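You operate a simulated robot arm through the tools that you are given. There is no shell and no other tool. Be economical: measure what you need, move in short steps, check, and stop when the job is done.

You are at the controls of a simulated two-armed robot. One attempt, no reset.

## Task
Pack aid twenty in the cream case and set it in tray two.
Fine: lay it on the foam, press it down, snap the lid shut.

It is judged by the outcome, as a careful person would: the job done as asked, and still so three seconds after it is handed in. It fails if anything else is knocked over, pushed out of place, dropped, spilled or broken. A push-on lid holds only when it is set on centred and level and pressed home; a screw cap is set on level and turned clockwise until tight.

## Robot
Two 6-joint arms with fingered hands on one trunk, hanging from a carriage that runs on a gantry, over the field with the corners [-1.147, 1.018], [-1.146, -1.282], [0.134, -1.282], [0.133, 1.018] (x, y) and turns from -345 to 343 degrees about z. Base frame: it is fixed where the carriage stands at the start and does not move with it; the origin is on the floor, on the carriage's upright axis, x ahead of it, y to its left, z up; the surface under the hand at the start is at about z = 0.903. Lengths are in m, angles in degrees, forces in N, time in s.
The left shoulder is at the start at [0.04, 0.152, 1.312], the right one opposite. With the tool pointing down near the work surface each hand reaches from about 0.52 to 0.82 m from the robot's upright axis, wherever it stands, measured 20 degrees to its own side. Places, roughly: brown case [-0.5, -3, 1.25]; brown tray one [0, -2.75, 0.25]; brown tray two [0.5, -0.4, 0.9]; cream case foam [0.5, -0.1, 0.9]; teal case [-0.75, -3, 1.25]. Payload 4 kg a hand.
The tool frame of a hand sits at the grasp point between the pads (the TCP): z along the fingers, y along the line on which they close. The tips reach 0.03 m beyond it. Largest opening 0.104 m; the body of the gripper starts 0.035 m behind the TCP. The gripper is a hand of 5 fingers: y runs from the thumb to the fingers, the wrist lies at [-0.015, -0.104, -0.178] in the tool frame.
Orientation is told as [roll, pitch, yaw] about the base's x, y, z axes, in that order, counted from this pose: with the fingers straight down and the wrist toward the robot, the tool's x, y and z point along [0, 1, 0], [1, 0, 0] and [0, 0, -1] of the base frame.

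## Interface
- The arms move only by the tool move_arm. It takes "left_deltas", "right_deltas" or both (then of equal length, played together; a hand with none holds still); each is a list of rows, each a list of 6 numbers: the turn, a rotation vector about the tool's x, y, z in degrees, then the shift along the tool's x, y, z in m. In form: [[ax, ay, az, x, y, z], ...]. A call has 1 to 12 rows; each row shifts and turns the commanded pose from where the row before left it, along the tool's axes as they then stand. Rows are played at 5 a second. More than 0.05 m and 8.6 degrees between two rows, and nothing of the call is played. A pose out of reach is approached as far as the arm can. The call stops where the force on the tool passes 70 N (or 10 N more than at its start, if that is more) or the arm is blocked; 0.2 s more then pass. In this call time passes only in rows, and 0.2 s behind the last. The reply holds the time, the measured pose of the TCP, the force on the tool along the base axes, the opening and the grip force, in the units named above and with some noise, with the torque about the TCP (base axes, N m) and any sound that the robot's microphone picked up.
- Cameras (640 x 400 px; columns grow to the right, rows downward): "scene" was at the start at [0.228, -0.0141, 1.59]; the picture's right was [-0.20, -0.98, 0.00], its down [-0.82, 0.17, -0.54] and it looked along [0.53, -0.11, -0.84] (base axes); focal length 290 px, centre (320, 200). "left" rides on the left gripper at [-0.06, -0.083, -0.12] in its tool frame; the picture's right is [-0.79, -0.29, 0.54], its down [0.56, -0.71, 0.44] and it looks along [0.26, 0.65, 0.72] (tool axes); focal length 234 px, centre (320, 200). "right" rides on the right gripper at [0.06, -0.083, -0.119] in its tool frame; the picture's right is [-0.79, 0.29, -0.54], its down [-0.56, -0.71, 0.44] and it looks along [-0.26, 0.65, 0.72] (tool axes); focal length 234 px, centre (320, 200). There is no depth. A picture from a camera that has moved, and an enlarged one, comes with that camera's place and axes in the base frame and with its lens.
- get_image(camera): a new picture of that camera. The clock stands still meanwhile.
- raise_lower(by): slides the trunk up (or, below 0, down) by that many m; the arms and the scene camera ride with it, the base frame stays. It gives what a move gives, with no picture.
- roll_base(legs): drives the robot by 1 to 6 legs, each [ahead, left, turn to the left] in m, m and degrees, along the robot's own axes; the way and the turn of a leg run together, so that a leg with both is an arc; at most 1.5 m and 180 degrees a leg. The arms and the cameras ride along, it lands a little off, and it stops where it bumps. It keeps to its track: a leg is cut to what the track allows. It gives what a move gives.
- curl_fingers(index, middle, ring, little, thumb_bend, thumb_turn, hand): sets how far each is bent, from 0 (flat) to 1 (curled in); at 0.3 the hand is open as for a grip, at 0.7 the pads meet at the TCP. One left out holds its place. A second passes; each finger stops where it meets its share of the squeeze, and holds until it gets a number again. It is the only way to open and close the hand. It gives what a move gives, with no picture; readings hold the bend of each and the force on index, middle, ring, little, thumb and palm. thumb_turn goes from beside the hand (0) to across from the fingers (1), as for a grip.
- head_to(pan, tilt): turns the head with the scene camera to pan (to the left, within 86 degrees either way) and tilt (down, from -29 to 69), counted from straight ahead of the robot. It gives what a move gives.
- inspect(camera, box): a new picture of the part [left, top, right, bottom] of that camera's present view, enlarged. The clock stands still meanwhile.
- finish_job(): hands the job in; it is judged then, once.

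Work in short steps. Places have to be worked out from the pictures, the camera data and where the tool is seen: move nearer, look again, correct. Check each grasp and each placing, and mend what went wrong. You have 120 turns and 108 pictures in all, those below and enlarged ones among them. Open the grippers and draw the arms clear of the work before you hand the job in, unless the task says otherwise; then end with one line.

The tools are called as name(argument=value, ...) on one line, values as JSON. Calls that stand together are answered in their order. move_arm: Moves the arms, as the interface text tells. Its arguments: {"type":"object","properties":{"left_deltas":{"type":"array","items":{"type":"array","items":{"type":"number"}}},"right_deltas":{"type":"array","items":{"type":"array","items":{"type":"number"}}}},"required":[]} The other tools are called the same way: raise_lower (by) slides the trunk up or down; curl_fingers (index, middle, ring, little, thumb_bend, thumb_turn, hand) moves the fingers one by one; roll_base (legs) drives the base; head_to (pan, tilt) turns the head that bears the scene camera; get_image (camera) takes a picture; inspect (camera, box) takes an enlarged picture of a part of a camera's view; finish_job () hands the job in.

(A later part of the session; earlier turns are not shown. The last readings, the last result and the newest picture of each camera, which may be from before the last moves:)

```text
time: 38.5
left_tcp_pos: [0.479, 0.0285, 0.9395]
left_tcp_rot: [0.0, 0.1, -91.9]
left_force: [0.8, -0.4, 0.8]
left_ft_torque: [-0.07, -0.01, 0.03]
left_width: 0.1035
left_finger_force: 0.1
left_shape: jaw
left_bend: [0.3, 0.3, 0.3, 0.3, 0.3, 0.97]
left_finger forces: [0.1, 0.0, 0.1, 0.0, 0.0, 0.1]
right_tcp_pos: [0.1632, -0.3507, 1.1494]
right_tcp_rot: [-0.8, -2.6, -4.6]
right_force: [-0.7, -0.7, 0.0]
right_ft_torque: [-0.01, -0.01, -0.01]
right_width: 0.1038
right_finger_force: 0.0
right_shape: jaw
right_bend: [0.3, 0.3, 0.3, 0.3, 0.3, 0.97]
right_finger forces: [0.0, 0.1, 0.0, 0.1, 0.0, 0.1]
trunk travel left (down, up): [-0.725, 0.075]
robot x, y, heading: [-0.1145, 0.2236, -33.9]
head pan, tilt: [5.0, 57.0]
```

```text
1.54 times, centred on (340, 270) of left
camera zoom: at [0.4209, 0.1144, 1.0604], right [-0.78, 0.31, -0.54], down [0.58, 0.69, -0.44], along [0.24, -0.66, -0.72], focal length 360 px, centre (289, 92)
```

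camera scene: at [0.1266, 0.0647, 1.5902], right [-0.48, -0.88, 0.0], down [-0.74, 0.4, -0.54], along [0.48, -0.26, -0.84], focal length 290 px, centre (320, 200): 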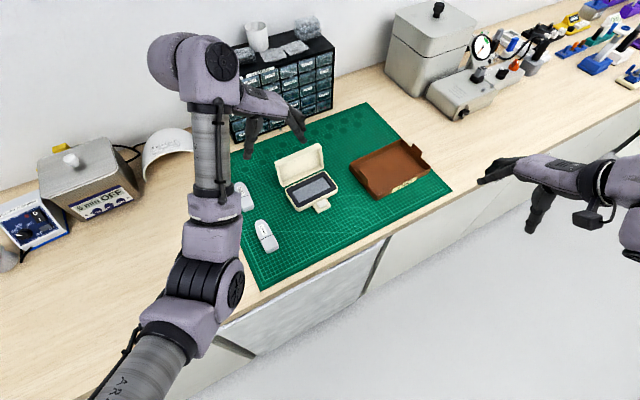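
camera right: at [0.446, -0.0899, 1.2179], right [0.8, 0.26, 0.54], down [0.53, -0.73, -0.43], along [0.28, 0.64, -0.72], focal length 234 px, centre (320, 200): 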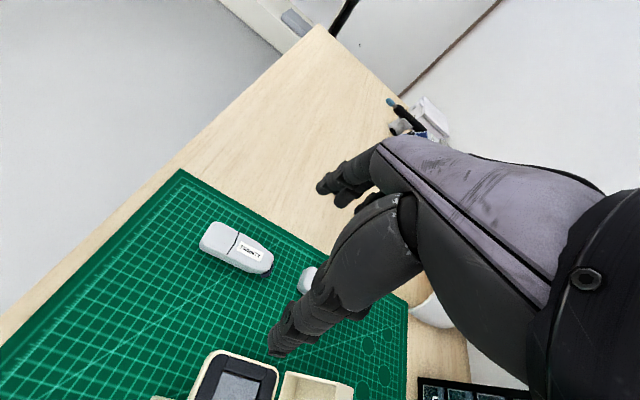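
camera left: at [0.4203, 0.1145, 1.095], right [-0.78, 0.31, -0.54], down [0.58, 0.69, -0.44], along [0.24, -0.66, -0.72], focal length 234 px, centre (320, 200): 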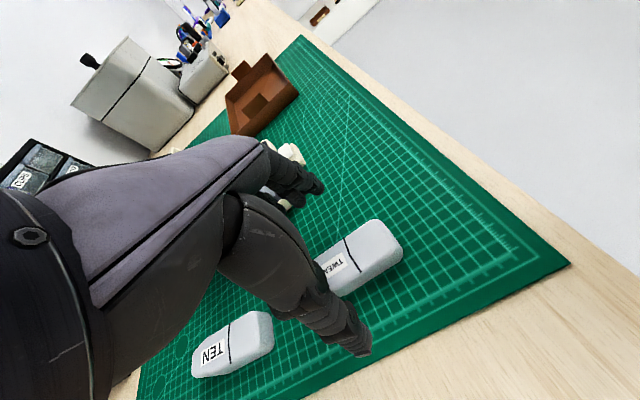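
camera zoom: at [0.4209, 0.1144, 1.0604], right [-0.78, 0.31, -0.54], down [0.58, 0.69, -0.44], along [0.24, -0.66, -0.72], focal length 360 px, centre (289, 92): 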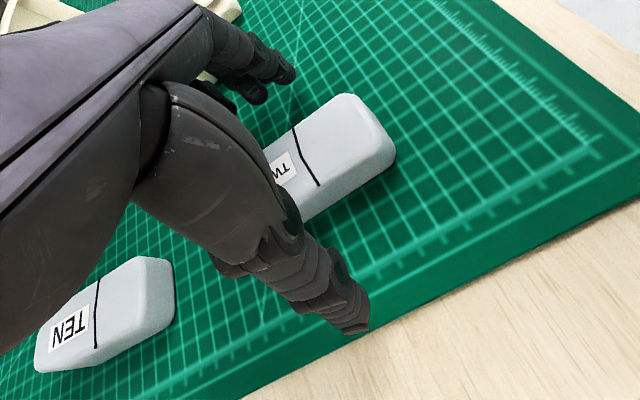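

The fingers straddle the aid with no contact forces. I'll go 5 mm deeper and close gradually.

move_arm(left_deltas=[[0, 0, 0, 0, 0, 0.005]])

curl_fingers(hand="left", index=0.5, middle=0.5, ring=0.5, little=0.5, thumb_bend=0.5, thumb_turn=1)

inspect(camera="left", box=[220, 140, 460, 400])

```text
time: 38.9
left_tcp_pos: [0.4784, 0.0296, 0.9346]
left_tcp_rot: [-0.1, -0.1, -91.9]
left_force: [0.4, 0.5, 0.3]
left_ft_torque: [0.02, 0.02, 0.04]
left_width: 0.1038
left_finger_force: 0.1
left_shape: jaw
left_bend: [0.3, 0.3, 0.3, 0.3, 0.3, 0.97]
left_finger forces: [0.0, 0.0, 0.0, 0.1, 0.0, 0.0]
right_tcp_pos: [0.1628, -0.351, 1.1501]
right_tcp_rot: [-0.8, -2.5, -4.5]
right_force: [-1.0, -0.6, 0.2]
right_ft_torque: [0.02, -0.01, 0.04]
right_width: 0.1038
right_finger_force: 0.1
right_shape: jaw
right_bend: [0.3, 0.3, 0.3, 0.3, 0.3, 0.97]
right_finger forces: [0.1, 0.0, 0.0, 0.0, 0.0, 0.1]
trunk travel left (down, up): [-0.725, 0.075]
robot x, y, heading: [-0.1169, 0.218, -33.8]
head pan, tilt: [5.0, 57.0]
```

```text
time: 39.9
left_tcp_pos: [0.4793, 0.027, 0.9374]
left_tcp_rot: [0.2, -0.2, -91.9]
left_force: [-1.1, -3.3, 17.8]
left_ft_torque: [-0.86, -0.13, -0.08]
left_width: 0.0526
left_finger_force: 8.7
left_shape: fingers
left_bend: [0.5, 0.45, 0.5, 0.5, 0.5, 1.0]
left_finger forces: [0.1, 17.7, 0.1, 0.0, 0.1, 0.1]
right_tcp_pos: [0.1655, -0.3523, 1.1507]
right_tcp_rot: [-0.8, -2.5, -4.4]
right_force: [-0.5, 0.7, -0.4]
right_ft_torque: [0.01, -0.01, -0.02]
right_width: 0.1038
right_finger_force: 0.0
right_shape: jaw
right_bend: [0.3, 0.3, 0.3, 0.3, 0.3, 0.97]
right_finger forces: [0.1, 0.1, 0.1, 0.1, 0.0, 0.0]
trunk travel left (down, up): [-0.725, 0.075]
robot x, y, heading: [-0.1151, 0.2181, -33.6]
head pan, tilt: [5.0, 57.0]
```

```text
1.54 times, centred on (340, 270) of left
camera zoom: at [0.4218, 0.114, 1.0566], right [-0.78, 0.31, -0.55], down [0.58, 0.69, -0.44], along [0.24, -0.66, -0.71], focal length 360 px, centre (289, 92)
```

zoom: 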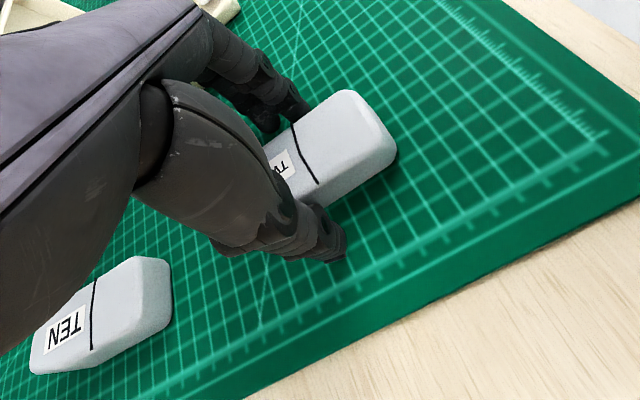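

The middle finger pressed on the mat (17.8 N upward). I'll raise 6 mm, then close further.

move_arm(left_deltas=[[0, 0, 0, 0, 0, -0.006]])

curl_fingers(hand="left", index=0.6, middle=0.6, ring=0.6, little=0.6, thumb_bend=0.6)

inspect(camera="left", box=[220, 140, 460, 400])

```text
time: 40.3
left_tcp_pos: [0.4779, 0.0313, 0.9386]
left_tcp_rot: [-0.2, 0.3, -91.9]
left_force: [-0.5, -1.0, 1.2]
left_ft_torque: [-0.04, -0.01, -0.01]
left_width: 0.0526
left_finger_force: 0.3
left_shape: fingers
left_bend: [0.5, 0.49, 0.5, 0.5, 0.5, 1.0]
left_finger forces: [0.1, 1.2, 0.0, 0.0, 0.0, 0.0]
right_tcp_pos: [0.1634, -0.3512, 1.1492]
right_tcp_rot: [-0.9, -2.6, -4.6]
right_force: [-0.2, 0.0, 0.0]
right_ft_torque: [-0.02, -0.02, 0.01]
right_width: 0.1038
right_finger_force: 0.1
right_shape: jaw
right_bend: [0.3, 0.3, 0.3, 0.3, 0.3, 0.97]
right_finger forces: [0.0, 0.1, 0.0, 0.1, 0.0, 0.1]
trunk travel left (down, up): [-0.725, 0.075]
robot x, y, heading: [-0.1194, 0.2212, -33.9]
head pan, tilt: [5.0, 57.0]
```

```text
time: 41.3
left_tcp_pos: [0.4783, 0.0294, 0.9405]
left_tcp_rot: [0.1, 0.0, -91.9]
left_force: [-0.4, -0.4, 0.0]
left_ft_torque: [0.0, 0.01, -0.02]
left_width: 0.034
left_finger_force: 3.3
left_shape: fingers
left_bend: [0.58, 0.59, 0.59, 0.6, 0.57, 1.0]
left_finger forces: [1.5, 1.3, 0.6, 0.1, 3.3, 0.0]
right_tcp_pos: [0.1641, -0.3499, 1.149]
right_tcp_rot: [-0.7, -2.4, -4.4]
right_force: [0.7, -0.8, -0.8]
right_ft_torque: [-0.01, -0.02, 0.01]
right_width: 0.1039
right_finger_force: 0.0
right_shape: jaw
right_bend: [0.3, 0.3, 0.3, 0.3, 0.3, 0.97]
right_finger forces: [0.0, 0.1, 0.0, 0.1, 0.1, 0.0]
trunk travel left (down, up): [-0.725, 0.075]
robot x, y, heading: [-0.1166, 0.2184, -33.6]
head pan, tilt: [5.0, 57.0]
```

```text
1.54 times, centred on (340, 270) of left
camera zoom: at [0.4206, 0.1148, 1.0608], right [-0.78, 0.31, -0.54], down [0.58, 0.69, -0.44], along [0.24, -0.66, -0.72], focal length 360 px, centre (289, 92)
```

zoom: 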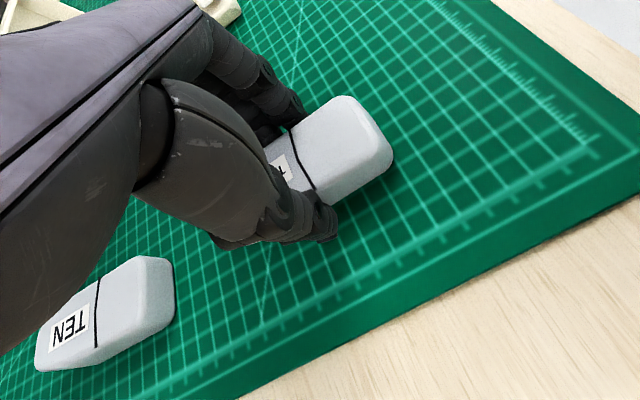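

All fingers except the little one contact the aid at 34 mm width. I'll firm up the squeeze, then lift a little.

curl_fingers(hand="left", index=0.66, middle=0.66, ring=0.66, little=0.64, thumb_bend=0.66)

move_arm(left_deltas=[[0, 0, 0, 0, 0, -0.01], [0, 0, 0, 0, 0, -0.02], [0, 0, 0, 0, 0, -0.03], [0, 0, 0, 0, 0, -0.04]])

get_image(camera="left")

inspect(camera="scene", box=[200, 90, 360, 260])

```text
time: 42.3
left_tcp_pos: [0.4789, 0.0297, 0.9407]
left_tcp_rot: [0.1, 0.1, -91.9]
left_force: [0.8, 0.0, -1.1]
left_ft_torque: [-0.02, 0.03, -0.01]
left_width: 0.0327
left_finger_force: 9.5
left_shape: fingers
left_bend: [0.6, 0.62, 0.63, 0.64, 0.56, 1.0]
left_finger forces: [3.6, 3.8, 2.4, 0.0, 9.8, 0.1]
right_tcp_pos: [0.1637, -0.3506, 1.1498]
right_tcp_rot: [-0.9, -2.5, -4.5]
right_force: [-0.3, -0.5, 0.1]
right_ft_torque: [0.0, -0.02, -0.02]
right_width: 0.1037
right_finger_force: 0.1
right_shape: jaw
right_bend: [0.3, 0.3, 0.3, 0.3, 0.3, 0.97]
right_finger forces: [0.0, 0.1, 0.0, 0.0, 0.1, 0.0]
trunk travel left (down, up): [-0.725, 0.075]
robot x, y, heading: [-0.1191, 0.2188, -33.8]
head pan, tilt: [5.0, 57.0]
```

```text
time: 43.3
left_tcp_pos: [0.4786, 0.0296, 1.039]
left_tcp_rot: [0.0, -0.1, -91.8]
left_force: [-0.3, 0.2, -0.7]
left_ft_torque: [-0.02, -0.01, 0.0]
left_width: 0.0325
left_finger_force: 9.6
left_shape: fingers
left_bend: [0.61, 0.62, 0.63, 0.64, 0.56, 1.0]
left_finger forces: [3.5, 3.6, 2.3, 0.0, 9.6, 0.1]
right_tcp_pos: [0.1648, -0.3508, 1.1502]
right_tcp_rot: [-0.8, -2.5, -4.5]
right_force: [1.0, 0.0, 0.1]
right_ft_torque: [0.0, -0.02, -0.01]
right_width: 0.1036
right_finger_force: 0.0
right_shape: jaw
right_bend: [0.3, 0.3, 0.3, 0.3, 0.3, 0.97]
right_finger forces: [0.0, 0.1, 0.1, 0.1, 0.0, 0.0]
trunk travel left (down, up): [-0.725, 0.075]
robot x, y, heading: [-0.1197, 0.2201, -33.9]
head pan, tilt: [5.0, 57.0]
```

```text
78 pictures are left
camera left: at [0.4211, 0.1161, 1.1593], right [-0.78, 0.31, -0.54], down [0.58, 0.69, -0.44], along [0.24, -0.65, -0.72], focal length 234 px, centre (320, 200)
```

left: 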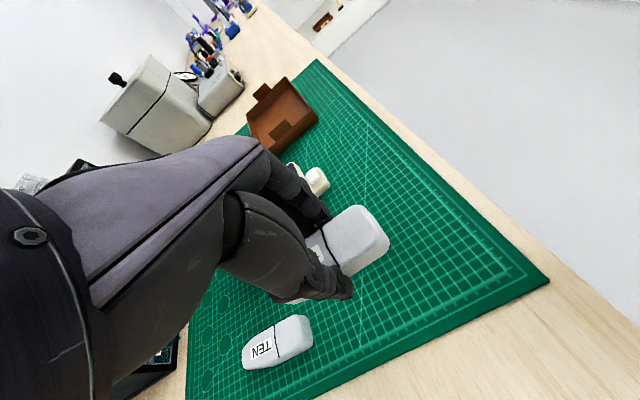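

```text
2.35 times, centred on (280, 175) of scene
camera zoom: at [0.077, 0.0977, 1.5902], right [-0.48, -0.88, 0.0], down [-0.74, 0.4, -0.54], along [0.48, -0.26, -0.84], focal length 681 px, centre (414, 259)
```

zoom: 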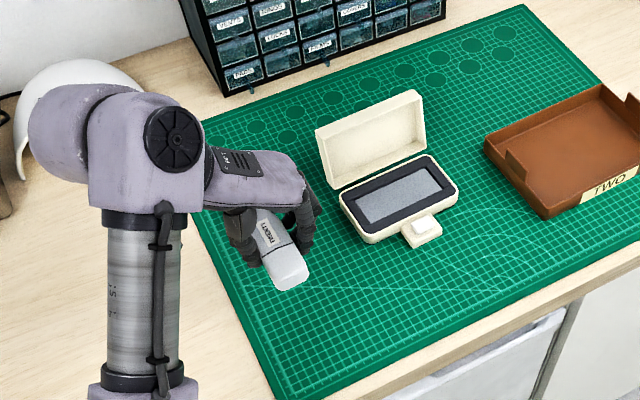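

The aid is held cleanly, level, with about 0 offset from the TCP. I rotate to yaw 0 so it lines up with the slot, whose centre is about [0.55, -0.141] and axis ∥ y.

move_arm(left_deltas=[[0, 0, -8.36, 0, 0, -0.01], [0, 0, -8.36, 0, 0, -0.01], [0, 0, -8.36, 0, 0, -0.01], [0, 0, -8.36, 0, 0, 0], [0, 0, -8.36, 0, 0, 0], [0, 0, -8.36, 0, 0, 0], [0, 0, -8.36, 0, 0, 0], [0, 0, -8.36, 0, 0, 0], [0, 0, -8.36, 0, 0, 0], [0, 0, -8.36, 0, 0, 0], [0, 0, -8.36, 0, 0, 0]])

```text
time: 45.9
left_tcp_pos: [0.4987, 0.0538, 1.0708]
left_tcp_rot: [1.9, -1.5, 2.1]
left_force: [-0.8, 0.4, -0.4]
left_ft_torque: [0.0, 0.03, -0.03]
left_width: 0.0323
left_finger_force: 9.8
left_shape: fingers
left_bend: [0.61, 0.62, 0.63, 0.64, 0.56, 1.0]
left_finger forces: [3.8, 3.6, 2.4, 0.0, 9.7, 0.0]
left hand out of reach, approached as far as the arm can: row 11
right_tcp_pos: [0.1648, -0.3506, 1.1494]
right_tcp_rot: [-0.8, -2.5, -4.5]
right_force: [0.4, 0.0, 0.2]
right_ft_torque: [0.0, -0.02, -0.01]
right_width: 0.1038
right_finger_force: 0.1
right_shape: jaw
right_bend: [0.3, 0.3, 0.3, 0.3, 0.3, 0.97]
right_finger forces: [0.0, 0.0, 0.0, 0.0, 0.0, 0.1]
trunk travel left (down, up): [-0.725, 0.075]
robot x, y, heading: [-0.1163, 0.2203, -33.8]
head pan, tilt: [5.0, 57.0]
stopped in row 11 (left hand): the arm was blocked; the commanded pose is now the measured one
```

I'll level it and carry it over the slot at about z 1.06.

move_arm(left_deltas=[[0, 0, 0, -0.02, 0.01, 0], [1.5, -1.9, 2.1, -0.035, 0.01, 0], [0, 0, 0, -0.035, 0.01, 0], [0, 0, 0, -0.035, 0.01, 0], [0, 0, 0, -0.035, 0.01, 0], [0, 0, 0, -0.035, 0.001, 0.01]])

get_image(camera="left")

inspect(camera="scene", box=[220, 90, 380, 240])

```text
time: 47.3
left_tcp_pos: [0.5499, -0.1437, 1.0588]
left_tcp_rot: [-0.3, 0.2, -0.1]
left_force: [0.1, 0.2, -1.5]
left_ft_torque: [-0.03, -0.03, -0.05]
left_width: 0.0326
left_finger_force: 10.0
left_shape: fingers
left_bend: [0.61, 0.62, 0.63, 0.64, 0.56, 1.0]
left_finger forces: [3.6, 3.5, 2.3, 0.0, 9.5, 0.0]
right_tcp_pos: [0.1639, -0.3516, 1.1484]
right_tcp_rot: [-0.9, -2.4, -4.5]
right_force: [-0.7, 0.0, -1.2]
right_ft_torque: [-0.02, -0.02, 0.03]
right_width: 0.1038
right_finger_force: 0.1
right_shape: jaw
right_bend: [0.3, 0.3, 0.3, 0.3, 0.3, 0.97]
right_finger forces: [0.0, 0.0, 0.1, 0.0, 0.1, 0.0]
trunk travel left (down, up): [-0.725, 0.075]
robot x, y, heading: [-0.1161, 0.2181, -33.7]
head pan, tilt: [5.0, 57.0]
```

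```text
76 pictures are left
camera left: at [0.466, -0.2023, 1.181], right [-0.29, -0.79, -0.54], down [-0.71, 0.56, -0.44], along [0.64, 0.25, -0.72], focal length 234 px, centre (320, 200)
```

left: 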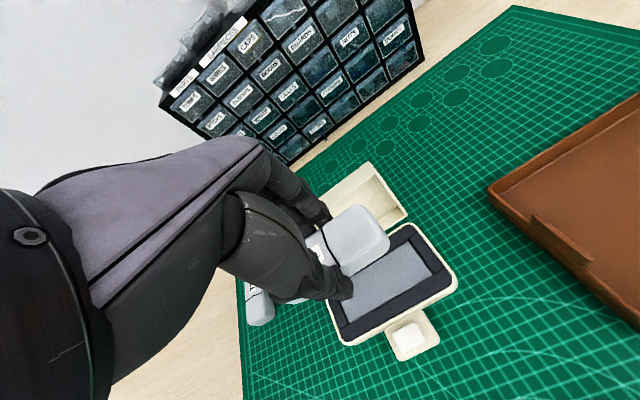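

```text
2.67 times, centred on (300, 165) of scene
camera zoom: at [0.077, 0.0977, 1.59], right [-0.48, -0.88, 0.0], down [-0.74, 0.4, -0.54], along [0.48, -0.26, -0.84], focal length 772 px, centre (373, 293)
```

zoom: 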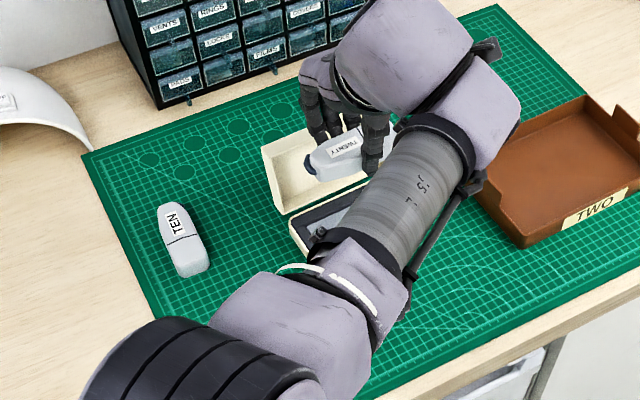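

The slot centre is confirmed at about [0.550, -0.139]. I lower toward the foam, with contact expected near TCP z≈0.96.

move_arm(left_deltas=[[0, 0, 0, 0.003, 0, 0.025], [0, 0, 0, 0, 0, 0.025], [0, 0, 0, 0, 0, 0.02]])

get_image(camera="left")

head_to(pan=-10, tilt=52)

get_image(camera="scene")

get_image(camera="right")

```text
time: 48.1
left_tcp_pos: [0.5431, -0.1337, 0.99]
left_tcp_rot: [-0.2, 0.3, -0.2]
left_force: [-0.2, 0.4, -0.2]
left_ft_torque: [0.01, -0.02, 0.02]
left_width: 0.0323
left_finger_force: 9.8
left_shape: fingers
left_bend: [0.61, 0.62, 0.63, 0.64, 0.56, 1.0]
left_finger forces: [3.7, 3.5, 2.3, 0.1, 9.5, 0.0]
left hand out of reach, approached as far as the arm can: row 2, 3
right_tcp_pos: [0.1651, -0.3507, 1.1481]
right_tcp_rot: [-0.9, -2.5, -4.6]
right_force: [0.3, 0.5, 0.0]
right_ft_torque: [0.0, -0.01, -0.02]
right_width: 0.104
right_finger_force: 0.0
right_shape: jaw
right_bend: [0.3, 0.3, 0.3, 0.3, 0.3, 0.97]
right_finger forces: [0.1, 0.0, 0.1, 0.0, 0.1, 0.1]
trunk travel left (down, up): [-0.725, 0.075]
robot x, y, heading: [-0.1175, 0.2233, -33.8]
head pan, tilt: [5.0, 57.0]
```

```text
74 pictures are left
camera left: at [0.4595, -0.1931, 1.1113], right [-0.29, -0.79, -0.54], down [-0.71, 0.56, -0.43], along [0.64, 0.25, -0.72], focal length 234 px, centre (320, 200)
```

left: 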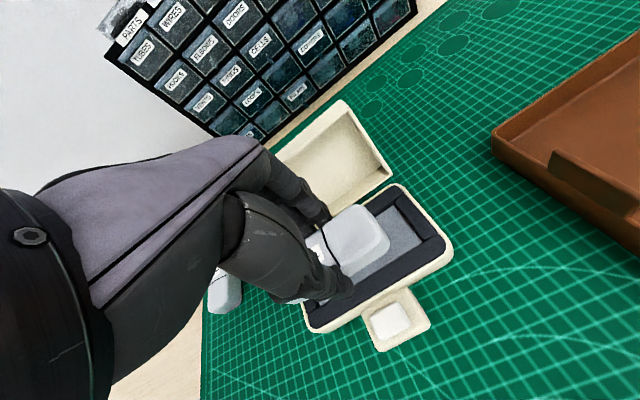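

```text
time: 48.9
left_tcp_pos: [0.5429, -0.1334, 0.9911]
left_tcp_rot: [-0.3, 0.3, -0.3]
left_force: [-0.7, 0.9, -0.3]
left_ft_torque: [-0.02, 0.03, -0.06]
left_width: 0.0325
left_finger_force: 8.8
left_shape: fingers
left_bend: [0.61, 0.62, 0.63, 0.64, 0.56, 1.0]
left_finger forces: [3.7, 3.5, 2.3, 0.0, 9.5, 0.0]
right_tcp_pos: [0.1635, -0.3516, 1.15]
right_tcp_rot: [-0.8, -2.4, -4.5]
right_force: [0.3, -0.2, 1.1]
right_ft_torque: [0.01, 0.02, 0.0]
right_width: 0.1037
right_finger_force: 0.1
right_shape: jaw
right_bend: [0.3, 0.3, 0.3, 0.3, 0.3, 0.97]
right_finger forces: [0.1, 0.0, 0.1, 0.0, 0.0, 0.1]
trunk travel left (down, up): [-0.725, 0.075]
robot x, y, heading: [-0.1139, 0.2195, -33.8]
head pan, tilt: [-10.0, 52.0]
```

```text
73 pictures are left
camera scene: at [0.0699, 0.0794, 1.5965], right [-0.69, -0.72, 0.0], down [-0.57, 0.54, -0.62], along [0.44, -0.43, -0.79], focal length 290 px, centre (320, 200)
```

scene: 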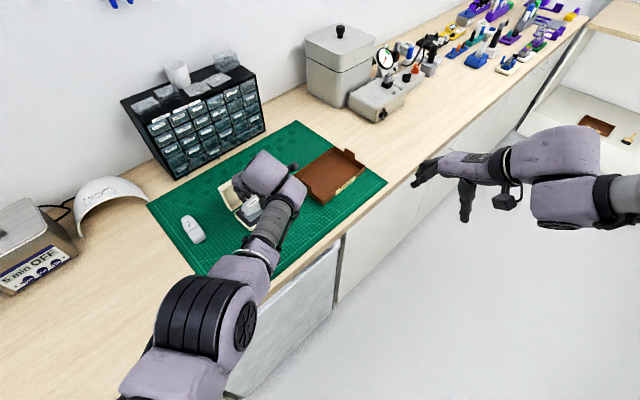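

```text
72 pictures are left
camera right: at [0.0808, -0.2831, 1.266], right [0.2, -0.8, 0.57], down [-0.73, -0.51, -0.46], along [0.65, -0.32, -0.69], focal length 234 px, centre (320, 200)
```

right: 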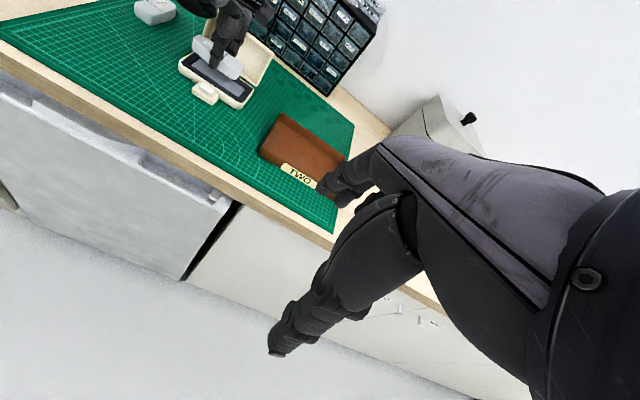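

That's the outer reach limit. I'll pull the hand back and up, then bring the base 6 cm closer.

move_arm(left_deltas=[[0, 0, 0, 0.0, -0.01, -0.03], [0, 0, 0, 0.017, -0.022, -0.02], [0, 0, 0, 0.017, -0.022, 0]])

roll_base(legs=[[0.07, 0, 0]])

get_image(camera="left")

```text
time: 49.7
left_tcp_pos: [0.5344, -0.1506, 1.0355]
left_tcp_rot: [-0.1, 0.3, -0.2]
left_force: [0.2, -0.6, -1.1]
left_ft_torque: [0.01, -0.05, -0.03]
left_width: 0.0325
left_finger_force: 9.4
left_shape: fingers
left_bend: [0.61, 0.62, 0.63, 0.64, 0.56, 1.0]
left_finger forces: [3.6, 3.5, 2.4, 0.1, 9.4, 0.1]
left hand out of reach, approached as far as the arm can: row 1, 2, 3
right_tcp_pos: [0.1639, -0.3509, 1.1496]
right_tcp_rot: [-0.8, -2.5, -4.5]
right_force: [0.0, 0.3, 0.1]
right_ft_torque: [0.01, -0.02, 0.02]
right_width: 0.1038
right_finger_force: 0.1
right_shape: jaw
right_bend: [0.3, 0.3, 0.3, 0.3, 0.3, 0.97]
right_finger forces: [0.1, 0.0, 0.0, 0.0, 0.0, 0.1]
trunk travel left (down, up): [-0.725, 0.075]
robot x, y, heading: [-0.1151, 0.2181, -33.7]
head pan, tilt: [-10.0, 52.0]
```

```text
time: 50.7
left_tcp_pos: [0.5914, -0.1889, 1.0342]
left_tcp_rot: [-0.2, 0.3, -0.2]
left_force: [-0.6, -0.2, 1.3]
left_ft_torque: [0.03, -0.04, -0.01]
left_width: 0.0324
left_finger_force: 10.8
left_shape: fingers
left_bend: [0.61, 0.63, 0.63, 0.64, 0.56, 1.0]
left_finger forces: [3.6, 5.9, 2.2, 0.0, 10.0, 0.0]
right_tcp_pos: [0.222, -0.3897, 1.1501]
right_tcp_rot: [-0.8, -2.5, -4.5]
right_force: [-0.4, -0.1, 0.3]
right_ft_torque: [0.0, -0.05, 0.02]
right_width: 0.1038
right_finger_force: 0.0
right_shape: jaw
right_bend: [0.3, 0.3, 0.3, 0.3, 0.3, 0.97]
right_finger forces: [0.1, 0.1, 0.1, 0.0, 0.0, 0.0]
trunk travel left (down, up): [-0.725, 0.075]
robot x, y, heading: [-0.0588, 0.1803, -33.6]
head pan, tilt: [-10.0, 52.0]
```

```text
71 pictures are left
camera left: at [0.5077, -0.2487, 1.155], right [-0.29, -0.79, -0.54], down [-0.71, 0.56, -0.43], along [0.64, 0.25, -0.72], focal length 234 px, centre (320, 200)
```

left: 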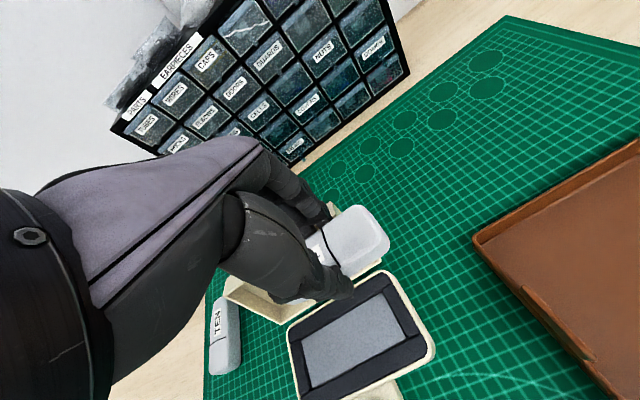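

The base is closer and the case is unmoved, but the middle finger's force rose, so it may be near the lid. I'll raise first, then recentre over the slot.

move_arm(left_deltas=[[0, 0, 0, 0, 0, -0.025], [0, 0, 0, 0.024, -0.02, 0], [0, 0, 0, 0.024, -0.021, 0]])

get_image(camera="left")

```text
time: 51.5
left_tcp_pos: [0.5927, -0.1909, 1.0599]
left_tcp_rot: [0.0, 0.4, -0.2]
left_force: [-1.5, 0.0, -0.9]
left_ft_torque: [0.0, 0.0, 0.03]
left_width: 0.032
left_finger_force: 9.6
left_shape: fingers
left_bend: [0.61, 0.63, 0.63, 0.64, 0.56, 1.0]
left_finger forces: [3.6, 3.7, 2.2, 0.0, 9.7, 0.0]
left hand out of reach, approached as far as the arm can: row 2, 3
right_tcp_pos: [0.2216, -0.3893, 1.1491]
right_tcp_rot: [-0.8, -2.5, -4.5]
right_force: [-0.3, 0.2, 0.1]
right_ft_torque: [0.01, -0.01, 0.01]
right_width: 0.1039
right_finger_force: 0.1
right_shape: jaw
right_bend: [0.3, 0.3, 0.3, 0.3, 0.3, 0.97]
right_finger forces: [0.0, 0.1, 0.0, 0.0, 0.0, 0.1]
trunk travel left (down, up): [-0.725, 0.075]
robot x, y, heading: [-0.0607, 0.1846, -33.6]
head pan, tilt: [-10.0, 52.0]
```

```text
70 pictures are left
camera left: at [0.5102, -0.2509, 1.1803], right [-0.29, -0.79, -0.54], down [-0.71, 0.56, -0.43], along [0.64, 0.26, -0.72], focal length 234 px, centre (320, 200)
```

left: 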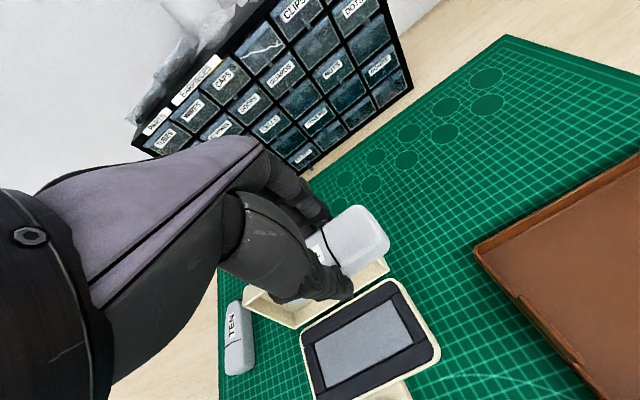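

The positive relative yaw is unnatural for this arm, and its start pose at relative yaw 0 was free. I'll lift the aid higher and drive to heading 0 at about [-0.083, -0.277], with the hand staying above 1.1.

move_arm(left_deltas=[[0, 0, 0, 0, 0, -0.03], [0, 0, 0, 0, 0, -0.03]])

roll_base(legs=[[0.236, -0.397, 0], [0, 0, 33.6]])

head_to(pan=-5, tilt=55)

get_image(camera="scene")

```text
time: 52.1
left_tcp_pos: [0.5988, -0.1918, 1.1205]
left_tcp_rot: [0.0, 0.4, 0.0]
left_force: [0.1, 0.7, -0.4]
left_ft_torque: [-0.03, -0.04, 0.01]
left_width: 0.0323
left_finger_force: 9.9
left_shape: fingers
left_bend: [0.61, 0.63, 0.63, 0.64, 0.56, 1.0]
left_finger forces: [3.6, 3.8, 2.3, 0.1, 9.7, 0.0]
left hand out of reach, approached as far as the arm can: row 1
right_tcp_pos: [0.2208, -0.3898, 1.1489]
right_tcp_rot: [-0.9, -2.5, -4.5]
right_force: [-0.6, 0.6, 0.0]
right_ft_torque: [0.01, 0.02, -0.01]
right_width: 0.1037
right_finger_force: 0.1
right_shape: jaw
right_bend: [0.3, 0.3, 0.3, 0.3, 0.3, 0.97]
right_finger forces: [0.0, 0.0, 0.2, 0.0, 0.0, 0.0]
trunk travel left (down, up): [-0.725, 0.075]
robot x, y, heading: [-0.0574, 0.1809, -33.7]
head pan, tilt: [-10.0, 52.0]
```

```text
time: 56.5
left_tcp_pos: [0.6826, -0.2031, 1.1192]
left_tcp_rot: [0.0, 0.4, 34.5]
left_force: [-1.1, -1.0, -1.0]
left_ft_torque: [0.0, -0.04, 0.01]
left_width: 0.0325
left_finger_force: 9.1
left_shape: fingers
left_bend: [0.61, 0.63, 0.63, 0.64, 0.56, 1.0]
left_finger forces: [3.5, 3.7, 2.0, 0.0, 9.3, 0.0]
right_tcp_pos: [0.4835, -0.5797, 1.1496]
right_tcp_rot: [-0.7, -2.5, 30.1]
right_force: [0.0, -0.3, 0.8]
right_ft_torque: [-0.01, 0.03, -0.01]
right_width: 0.1039
right_finger_force: 0.0
right_shape: jaw
right_bend: [0.3, 0.3, 0.3, 0.3, 0.3, 0.97]
right_finger forces: [0.0, 0.1, 0.0, 0.1, 0.0, 0.0]
trunk travel left (down, up): [-0.725, 0.075]
robot x, y, heading: [-0.0693, -0.2703, 1.0]
head pan, tilt: [-10.0, 52.0]
```

```text
time: 57.1
left_tcp_pos: [0.682, -0.2033, 1.1202]
left_tcp_rot: [0.0, 0.4, 34.4]
left_force: [0.7, 0.6, -0.2]
left_ft_torque: [0.0, 0.01, 0.01]
left_width: 0.0322
left_finger_force: 9.5
left_shape: fingers
left_bend: [0.61, 0.63, 0.63, 0.64, 0.56, 1.0]
left_finger forces: [3.5, 3.7, 2.1, 0.0, 9.3, 0.1]
right_tcp_pos: [0.4841, -0.5783, 1.1502]
right_tcp_rot: [-0.8, -2.4, 30.0]
right_force: [0.7, 0.1, -0.4]
right_ft_torque: [-0.01, -0.03, 0.0]
right_width: 0.104
right_finger_force: 0.1
right_shape: jaw
right_bend: [0.3, 0.3, 0.3, 0.3, 0.3, 0.97]
right_finger forces: [0.0, 0.1, 0.1, 0.0, 0.1, 0.0]
trunk travel left (down, up): [-0.725, 0.075]
robot x, y, heading: [-0.0705, -0.2735, 0.8]
head pan, tilt: [-5.0, 55.0]
```

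```text
69 pictures are left
camera scene: at [0.1598, -0.2713, 1.5927], right [-0.07, -1.0, 0.0], down [-0.82, 0.06, -0.57], along [0.57, -0.04, -0.82], focal length 290 px, centre (320, 200)
```

scene: 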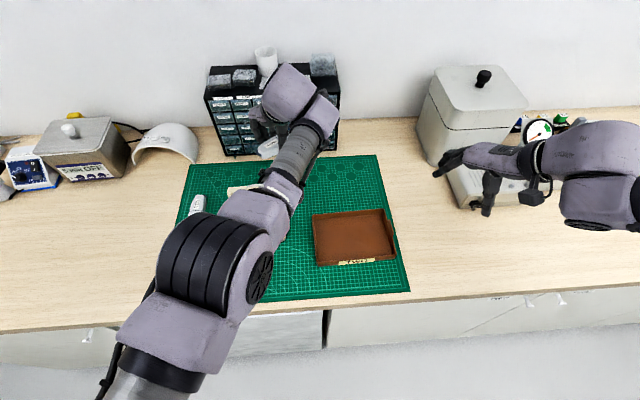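

Next I rotate back to base yaw 0, which is also relative yaw 0.

move_arm(left_deltas=[[0, 0, 8.5, 0, 0, 0], [0, 0, 8.5, 0, 0, 0], [0, 0, 8.5, 0, 0, 0], [0.4, 0, 8.5, 0, 0, 0]])

move_arm(left_deltas=[[0, 0, 0, 0.015, -0.033, 0], [0, 0, 0, 0.015, -0.033, 0], [0, 0, 0, 0.015, -0.033, 0], [0, 0, 0, 0.017, -0.033, 0.01]])

get_image(camera="left")

```text
time: 58.1
left_tcp_pos: [0.7074, -0.2105, 1.119]
left_tcp_rot: [-0.1, 0.7, 0.3]
left_force: [0.1, -0.8, -0.4]
left_ft_torque: [0.02, 0.01, 0.02]
left_width: 0.0324
left_finger_force: 9.0
left_shape: fingers
left_bend: [0.61, 0.63, 0.63, 0.64, 0.56, 1.0]
left_finger forces: [3.6, 3.7, 2.0, 0.1, 9.4, 0.0]
left hand out of reach, approached as far as the arm can: row 1, 2, 3
right_tcp_pos: [0.4832, -0.5789, 1.149]
right_tcp_rot: [-0.8, -2.4, 30.1]
right_force: [0.3, -0.6, 0.4]
right_ft_torque: [-0.01, 0.01, 0.0]
right_width: 0.1038
right_finger_force: 0.1
right_shape: jaw
right_bend: [0.3, 0.3, 0.3, 0.3, 0.3, 0.97]
right_finger forces: [0.0, 0.0, 0.0, 0.1, 0.0, 0.1]
trunk travel left (down, up): [-0.725, 0.075]
robot x, y, heading: [-0.0716, -0.2671, 1.1]
head pan, tilt: [-5.0, 55.0]
```

```text
time: 59.1
left_tcp_pos: [0.5734, -0.1504, 1.1108]
left_tcp_rot: [-0.2, 0.8, 0.4]
left_force: [-0.7, 0.4, -1.2]
left_ft_torque: [-0.03, 0.01, 0.0]
left_width: 0.0324
left_finger_force: 9.4
left_shape: fingers
left_bend: [0.61, 0.62, 0.63, 0.64, 0.57, 1.0]
left_finger forces: [3.9, 3.5, 2.1, 0.1, 9.4, 0.1]
right_tcp_pos: [0.483, -0.5792, 1.1492]
right_tcp_rot: [-0.8, -2.3, 30.3]
right_force: [-0.3, -0.8, 0.7]
right_ft_torque: [-0.02, 0.0, 0.01]
right_width: 0.104
right_finger_force: 0.1
right_shape: jaw
right_bend: [0.3, 0.3, 0.3, 0.3, 0.3, 0.97]
right_finger forces: [0.0, 0.0, 0.0, 0.0, 0.0, 0.0]
trunk travel left (down, up): [-0.725, 0.075]
robot x, y, heading: [-0.0744, -0.2722, 1.0]
head pan, tilt: [-5.0, 55.0]
```

```text
68 pictures are left
camera left: at [0.4904, -0.2105, 1.2322], right [-0.29, -0.79, -0.54], down [-0.72, 0.55, -0.43], along [0.64, 0.26, -0.73], focal length 234 px, centre (320, 200)
```

left: 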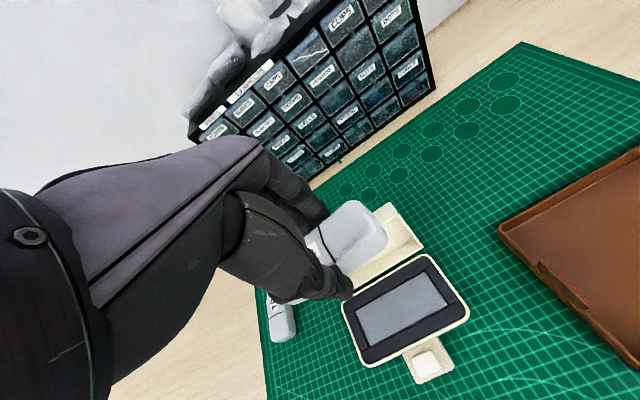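

The slot centre is [0.550, -0.141] again, axis ∥ y. I move onto it and descend to about z 1.0.

move_arm(left_deltas=[[-0.8, 0, 0.4, 0.005, -0.012, 0], [0, 0, 0, 0.0045, -0.012, 0.02], [0, 0, 0, 0, 0, 0.04], [0, 0, 0, 0, 0, 0.04]])

get_image(camera="left")

```text
time: 60.3
left_tcp_pos: [0.5618, -0.1121, 1.0315]
left_tcp_rot: [1.9, -2.5, 1.3]
left_force: [1.0, 0.1, -0.2]
left_ft_torque: [0.0, -0.02, -0.01]
left_width: 0.0324
left_finger_force: 9.2
left_shape: fingers
left_bend: [0.61, 0.63, 0.63, 0.64, 0.57, 1.0]
left_finger forces: [3.8, 3.3, 2.1, 0.0, 9.4, 0.0]
right_tcp_pos: [0.4837, -0.5799, 1.1488]
right_tcp_rot: [-0.8, -2.5, 30.0]
right_force: [0.1, -0.3, -0.4]
right_ft_torque: [-0.02, -0.02, 0.03]
right_width: 0.1039
right_finger_force: 0.1
right_shape: jaw
right_bend: [0.3, 0.3, 0.3, 0.3, 0.3, 0.97]
right_finger forces: [0.0, 0.1, 0.0, 0.0, 0.1, 0.1]
trunk travel left (down, up): [-0.725, 0.075]
robot x, y, heading: [-0.0754, -0.268, 0.8]
head pan, tilt: [-5.0, 55.0]
stopped in row 4 (left hand): the arm was blocked; the commanded pose is now the measured one
```

```text
67 pictures are left
camera left: at [0.4747, -0.1784, 1.1459], right [-0.25, -0.78, -0.58], down [-0.7, 0.56, -0.45], along [0.67, 0.3, -0.68], focal length 234 px, centre (320, 200)
```

left: 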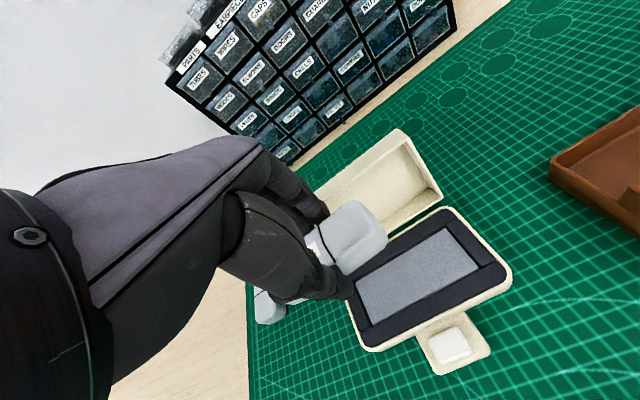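

The arm stopped short with no force on the hand. I need to see its posture.

get_image(camera="scene")

get_image(camera="right")

```text
66 pictures are left
camera scene: at [0.1598, -0.2711, 1.5927], right [-0.07, -1.0, 0.0], down [-0.82, 0.06, -0.57], along [0.57, -0.04, -0.82], focal length 290 px, centre (320, 200)
```

scene: 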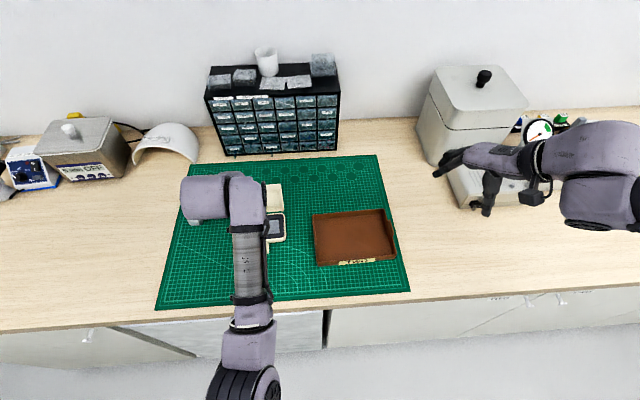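

```text
65 pictures are left
camera right: at [0.3763, -0.5704, 1.2659], right [0.62, -0.54, 0.57], down [-0.31, -0.83, -0.46], along [0.72, 0.11, -0.69], focal length 234 px, centre (320, 200)
```

right: 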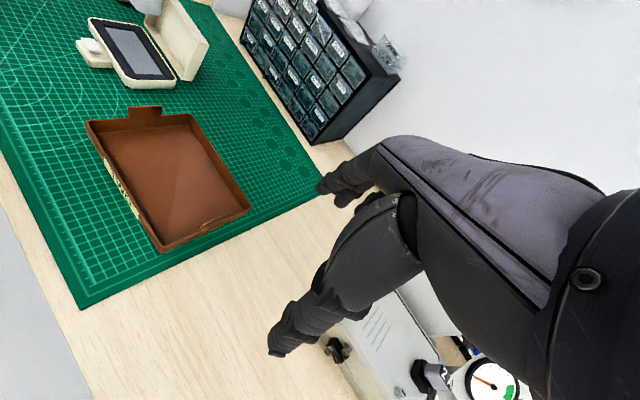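

The arm has switched back to its original free posture mid-move, which explains the stop. The aid is still held. I'll level and recentre at this height.

move_arm(left_deltas=[[2.5, -1.9, 1.3, 0, 0, -0.01], [0, 0, 0, -0.015, -0.006, 0], [0, 0, 0, -0.014, -0.006, 0]])

get_image(camera="left")

```text
time: 61.3
left_tcp_pos: [0.5555, -0.1144, 1.0444]
left_tcp_rot: [2.0, -0.5, 1.4]
left_force: [-0.3, 0.2, -0.7]
left_ft_torque: [0.02, 0.01, 0.03]
left_width: 0.033
left_finger_force: 9.2
left_shape: fingers
left_bend: [0.61, 0.63, 0.63, 0.64, 0.57, 1.0]
left_finger forces: [3.8, 3.3, 2.1, 0.0, 9.2, 0.0]
right_tcp_pos: [0.4843, -0.5784, 1.1496]
right_tcp_rot: [-0.9, -2.4, 30.2]
right_force: [-0.3, -0.4, -0.1]
right_ft_torque: [-0.01, 0.01, -0.01]
right_width: 0.1037
right_finger_force: 0.1
right_shape: jaw
right_bend: [0.3, 0.3, 0.3, 0.3, 0.3, 0.97]
right_finger forces: [0.0, 0.0, 0.0, 0.0, 0.0, 0.1]
trunk travel left (down, up): [-0.725, 0.075]
robot x, y, heading: [-0.0712, -0.272, 0.7]
head pan, tilt: [-5.0, 55.0]
stopped in row 3 (left hand): the arm was blocked; the commanded pose is now the measured one
```

```text
64 pictures are left
camera left: at [0.4728, -0.1805, 1.1623], right [-0.26, -0.78, -0.57], down [-0.72, 0.55, -0.42], along [0.65, 0.3, -0.7], focal length 234 px, centre (320, 200)
```

left: 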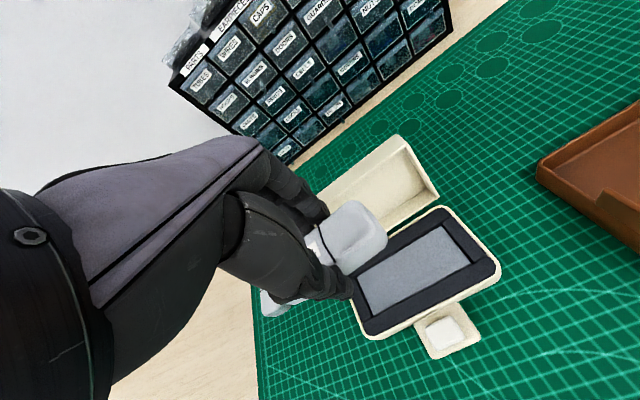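

Motion to the right is limited in this posture, so I'll put the hand further to its own side (az ≈20°). The arm goes left and levels, and the base shifts right by the same amount.

move_arm(left_deltas=[[0.5, -2.0, 1.4, 0.02, 0, -0.02], [0, 0, 0, 0.025, 0, 0]])

roll_base(legs=[[0, -0.072, 0]])

get_image(camera="left")

```text
time: 61.9
left_tcp_pos: [0.5562, -0.0758, 1.0624]
left_tcp_rot: [-0.4, 0.2, -0.2]
left_force: [0.2, 0.0, -0.6]
left_ft_torque: [-0.01, 0.02, 0.03]
left_width: 0.0327
left_finger_force: 9.1
left_shape: fingers
left_bend: [0.61, 0.63, 0.63, 0.64, 0.57, 1.0]
left_finger forces: [3.9, 3.3, 2.0, 0.0, 9.3, 0.0]
right_tcp_pos: [0.4839, -0.5789, 1.1503]
right_tcp_rot: [-0.9, -2.4, 30.1]
right_force: [-0.3, -0.1, 0.6]
right_ft_torque: [-0.04, 0.0, 0.02]
right_width: 0.1037
right_finger_force: 0.1
right_shape: jaw
right_bend: [0.3, 0.3, 0.3, 0.3, 0.3, 0.97]
right_finger forces: [0.0, 0.0, 0.0, 0.0, 0.0, 0.1]
trunk travel left (down, up): [-0.725, 0.075]
robot x, y, heading: [-0.0743, -0.2678, 0.9]
head pan, tilt: [-5.0, 55.0]
```

```text
time: 63.0
left_tcp_pos: [0.5544, -0.1471, 1.0643]
left_tcp_rot: [-0.3, 0.3, 0.0]
left_force: [0.2, 0.6, -2.0]
left_ft_torque: [-0.02, -0.01, 0.0]
left_width: 0.0328
left_finger_force: 9.3
left_shape: fingers
left_bend: [0.61, 0.63, 0.63, 0.64, 0.57, 1.0]
left_finger forces: [3.9, 3.2, 2.1, 0.0, 9.3, 0.0]
right_tcp_pos: [0.4859, -0.6503, 1.1497]
right_tcp_rot: [-0.9, -2.3, 30.2]
right_force: [-0.1, -0.6, -0.2]
right_ft_torque: [0.0, 0.0, 0.0]
right_width: 0.1038
right_finger_force: 0.2
right_shape: jaw
right_bend: [0.3, 0.3, 0.3, 0.3, 0.3, 0.97]
right_finger forces: [0.1, 0.1, 0.0, 0.0, 0.1, 0.1]
trunk travel left (down, up): [-0.725, 0.075]
robot x, y, heading: [-0.0704, -0.3398, 0.7]
head pan, tilt: [-5.0, 55.0]
```

```text
63 pictures are left
camera left: at [0.4728, -0.2056, 1.1846], right [-0.29, -0.79, -0.54], down [-0.71, 0.56, -0.44], along [0.64, 0.25, -0.72], focal length 234 px, centre (320, 200)
```

left: 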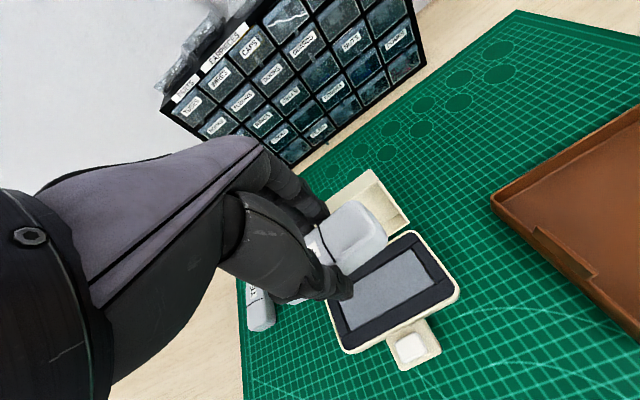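

Free and level. I fine-centre and go down to z≈0.99.

move_arm(left_deltas=[[0, 0, 0, 0.007, -0.005, 0.015], [0, 0, 0, 0, 0, 0.03], [0, 0, 0, 0, 0, 0.03]])

get_image(camera="left")

```text
time: 63.8
left_tcp_pos: [0.5502, -0.1408, 0.9907]
left_tcp_rot: [-0.4, 0.2, 0.0]
left_force: [0.8, 0.5, -0.6]
left_ft_torque: [-0.04, 0.01, 0.03]
left_width: 0.0321
left_finger_force: 9.7
left_shape: fingers
left_bend: [0.61, 0.63, 0.63, 0.64, 0.57, 1.0]
left_finger forces: [3.9, 3.2, 2.1, 0.0, 9.1, 0.0]
right_tcp_pos: [0.4844, -0.6516, 1.1485]
right_tcp_rot: [-0.8, -2.4, 30.1]
right_force: [0.7, 0.8, -0.7]
right_ft_torque: [0.01, -0.02, -0.03]
right_width: 0.1037
right_finger_force: 0.1
right_shape: jaw
right_bend: [0.3, 0.3, 0.3, 0.3, 0.3, 0.97]
right_finger forces: [0.1, 0.0, 0.0, 0.0, 0.0, 0.0]
trunk travel left (down, up): [-0.725, 0.075]
robot x, y, heading: [-0.0697, -0.3383, 1.1]
head pan, tilt: [-5.0, 55.0]
```

```text
62 pictures are left
camera left: at [0.4665, -0.2001, 1.1105], right [-0.29, -0.79, -0.54], down [-0.71, 0.56, -0.44], along [0.65, 0.25, -0.72], focal length 234 px, centre (320, 200)
```

left: 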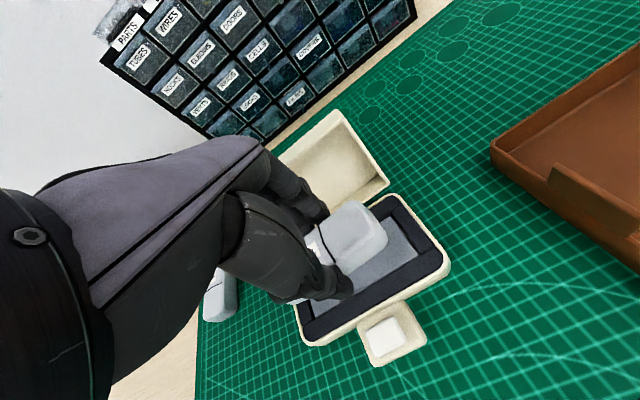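

The aid is aligned over the slot. I'll descend in small steps and watch the force.

move_arm(left_deltas=[[0, 0, 0, 0, 0, 0.008], [0, 0, 0, 0, 0, 0.008], [0, 0, 0, 0, 0, 0.006]])

get_image(camera="left")

```text
time: 64.5
left_tcp_pos: [0.5506, -0.14, 0.9678]
left_tcp_rot: [-0.3, 0.2, -0.2]
left_force: [-1.0, -1.5, 0.2]
left_ft_torque: [0.02, 0.02, -0.01]
left_width: 0.0326
left_finger_force: 9.8
left_shape: fingers
left_bend: [0.61, 0.63, 0.63, 0.64, 0.57, 1.0]
left_finger forces: [3.9, 3.4, 2.1, 0.1, 9.2, 0.0]
right_tcp_pos: [0.4854, -0.6501, 1.1493]
right_tcp_rot: [-0.8, -2.4, 30.1]
right_force: [-0.1, -0.6, 0.1]
right_ft_torque: [-0.02, 0.01, -0.01]
right_width: 0.1037
right_finger_force: 0.1
right_shape: jaw
right_bend: [0.3, 0.3, 0.3, 0.3, 0.3, 0.97]
right_finger forces: [0.1, 0.0, 0.0, 0.1, 0.1, 0.0]
trunk travel left (down, up): [-0.725, 0.075]
robot x, y, heading: [-0.0701, -0.339, 1.0]
head pan, tilt: [-5.0, 55.0]
```

```text
61 pictures are left
camera left: at [0.4676, -0.1993, 1.088], right [-0.29, -0.79, -0.54], down [-0.71, 0.56, -0.44], along [0.65, 0.25, -0.72], focal length 234 px, centre (320, 200)
```

left: 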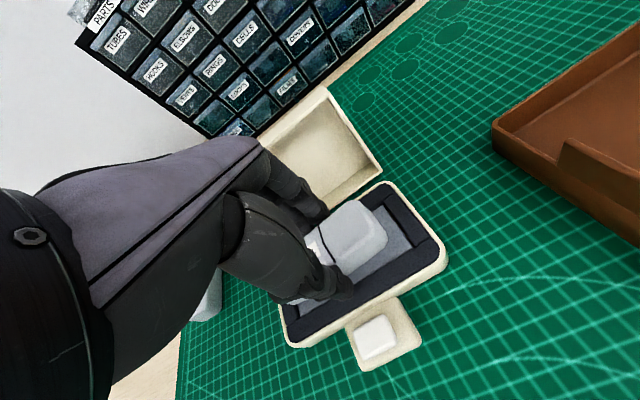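

move_arm(left_deltas=[[0, 0, 0, 0, 0, 0.004], [0, 0, 0, 0, 0, 0.004]])

inspect(camera="left", box=[260, 140, 480, 380])

```text
time: 65.2
left_tcp_pos: [0.5523, -0.1402, 0.9608]
left_tcp_rot: [-0.3, 0.1, 0.1]
left_force: [-1.3, -1.7, 4.3]
left_ft_torque: [-0.05, -0.04, -0.03]
left_width: 0.0322
left_finger_force: 12.3
left_shape: fingers
left_bend: [0.61, 0.63, 0.63, 0.64, 0.57, 1.0]
left_finger forces: [9.1, 3.5, 1.9, 0.0, 10.0, 0.0]
right_tcp_pos: [0.485, -0.6495, 1.1505]
right_tcp_rot: [-0.8, -2.5, 30.2]
right_force: [-0.2, 0.8, -1.3]
right_ft_torque: [-0.02, 0.01, -0.03]
right_width: 0.1039
right_finger_force: 0.0
right_shape: jaw
right_bend: [0.3, 0.3, 0.3, 0.3, 0.3, 0.97]
right_finger forces: [0.1, 0.0, 0.0, 0.1, 0.0, 0.1]
trunk travel left (down, up): [-0.725, 0.075]
robot x, y, heading: [-0.0695, -0.3401, 0.9]
head pan, tilt: [-5.0, 55.0]
```

```text
1.67 times, centred on (370, 260) of left
camera zoom: at [0.4684, -0.1985, 1.0807], right [-0.29, -0.79, -0.54], down [-0.71, 0.56, -0.44], along [0.65, 0.25, -0.72], focal length 390 px, centre (237, 100)
```

zoom: 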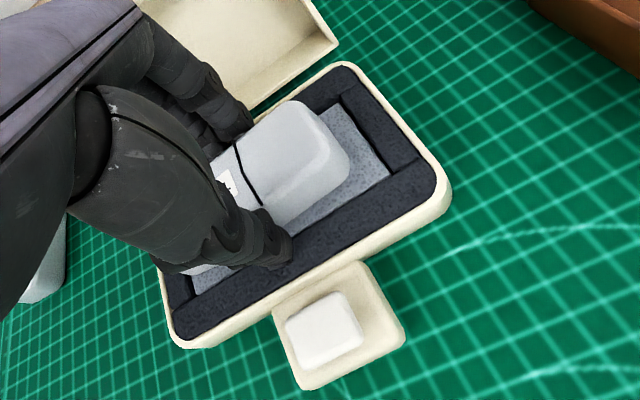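

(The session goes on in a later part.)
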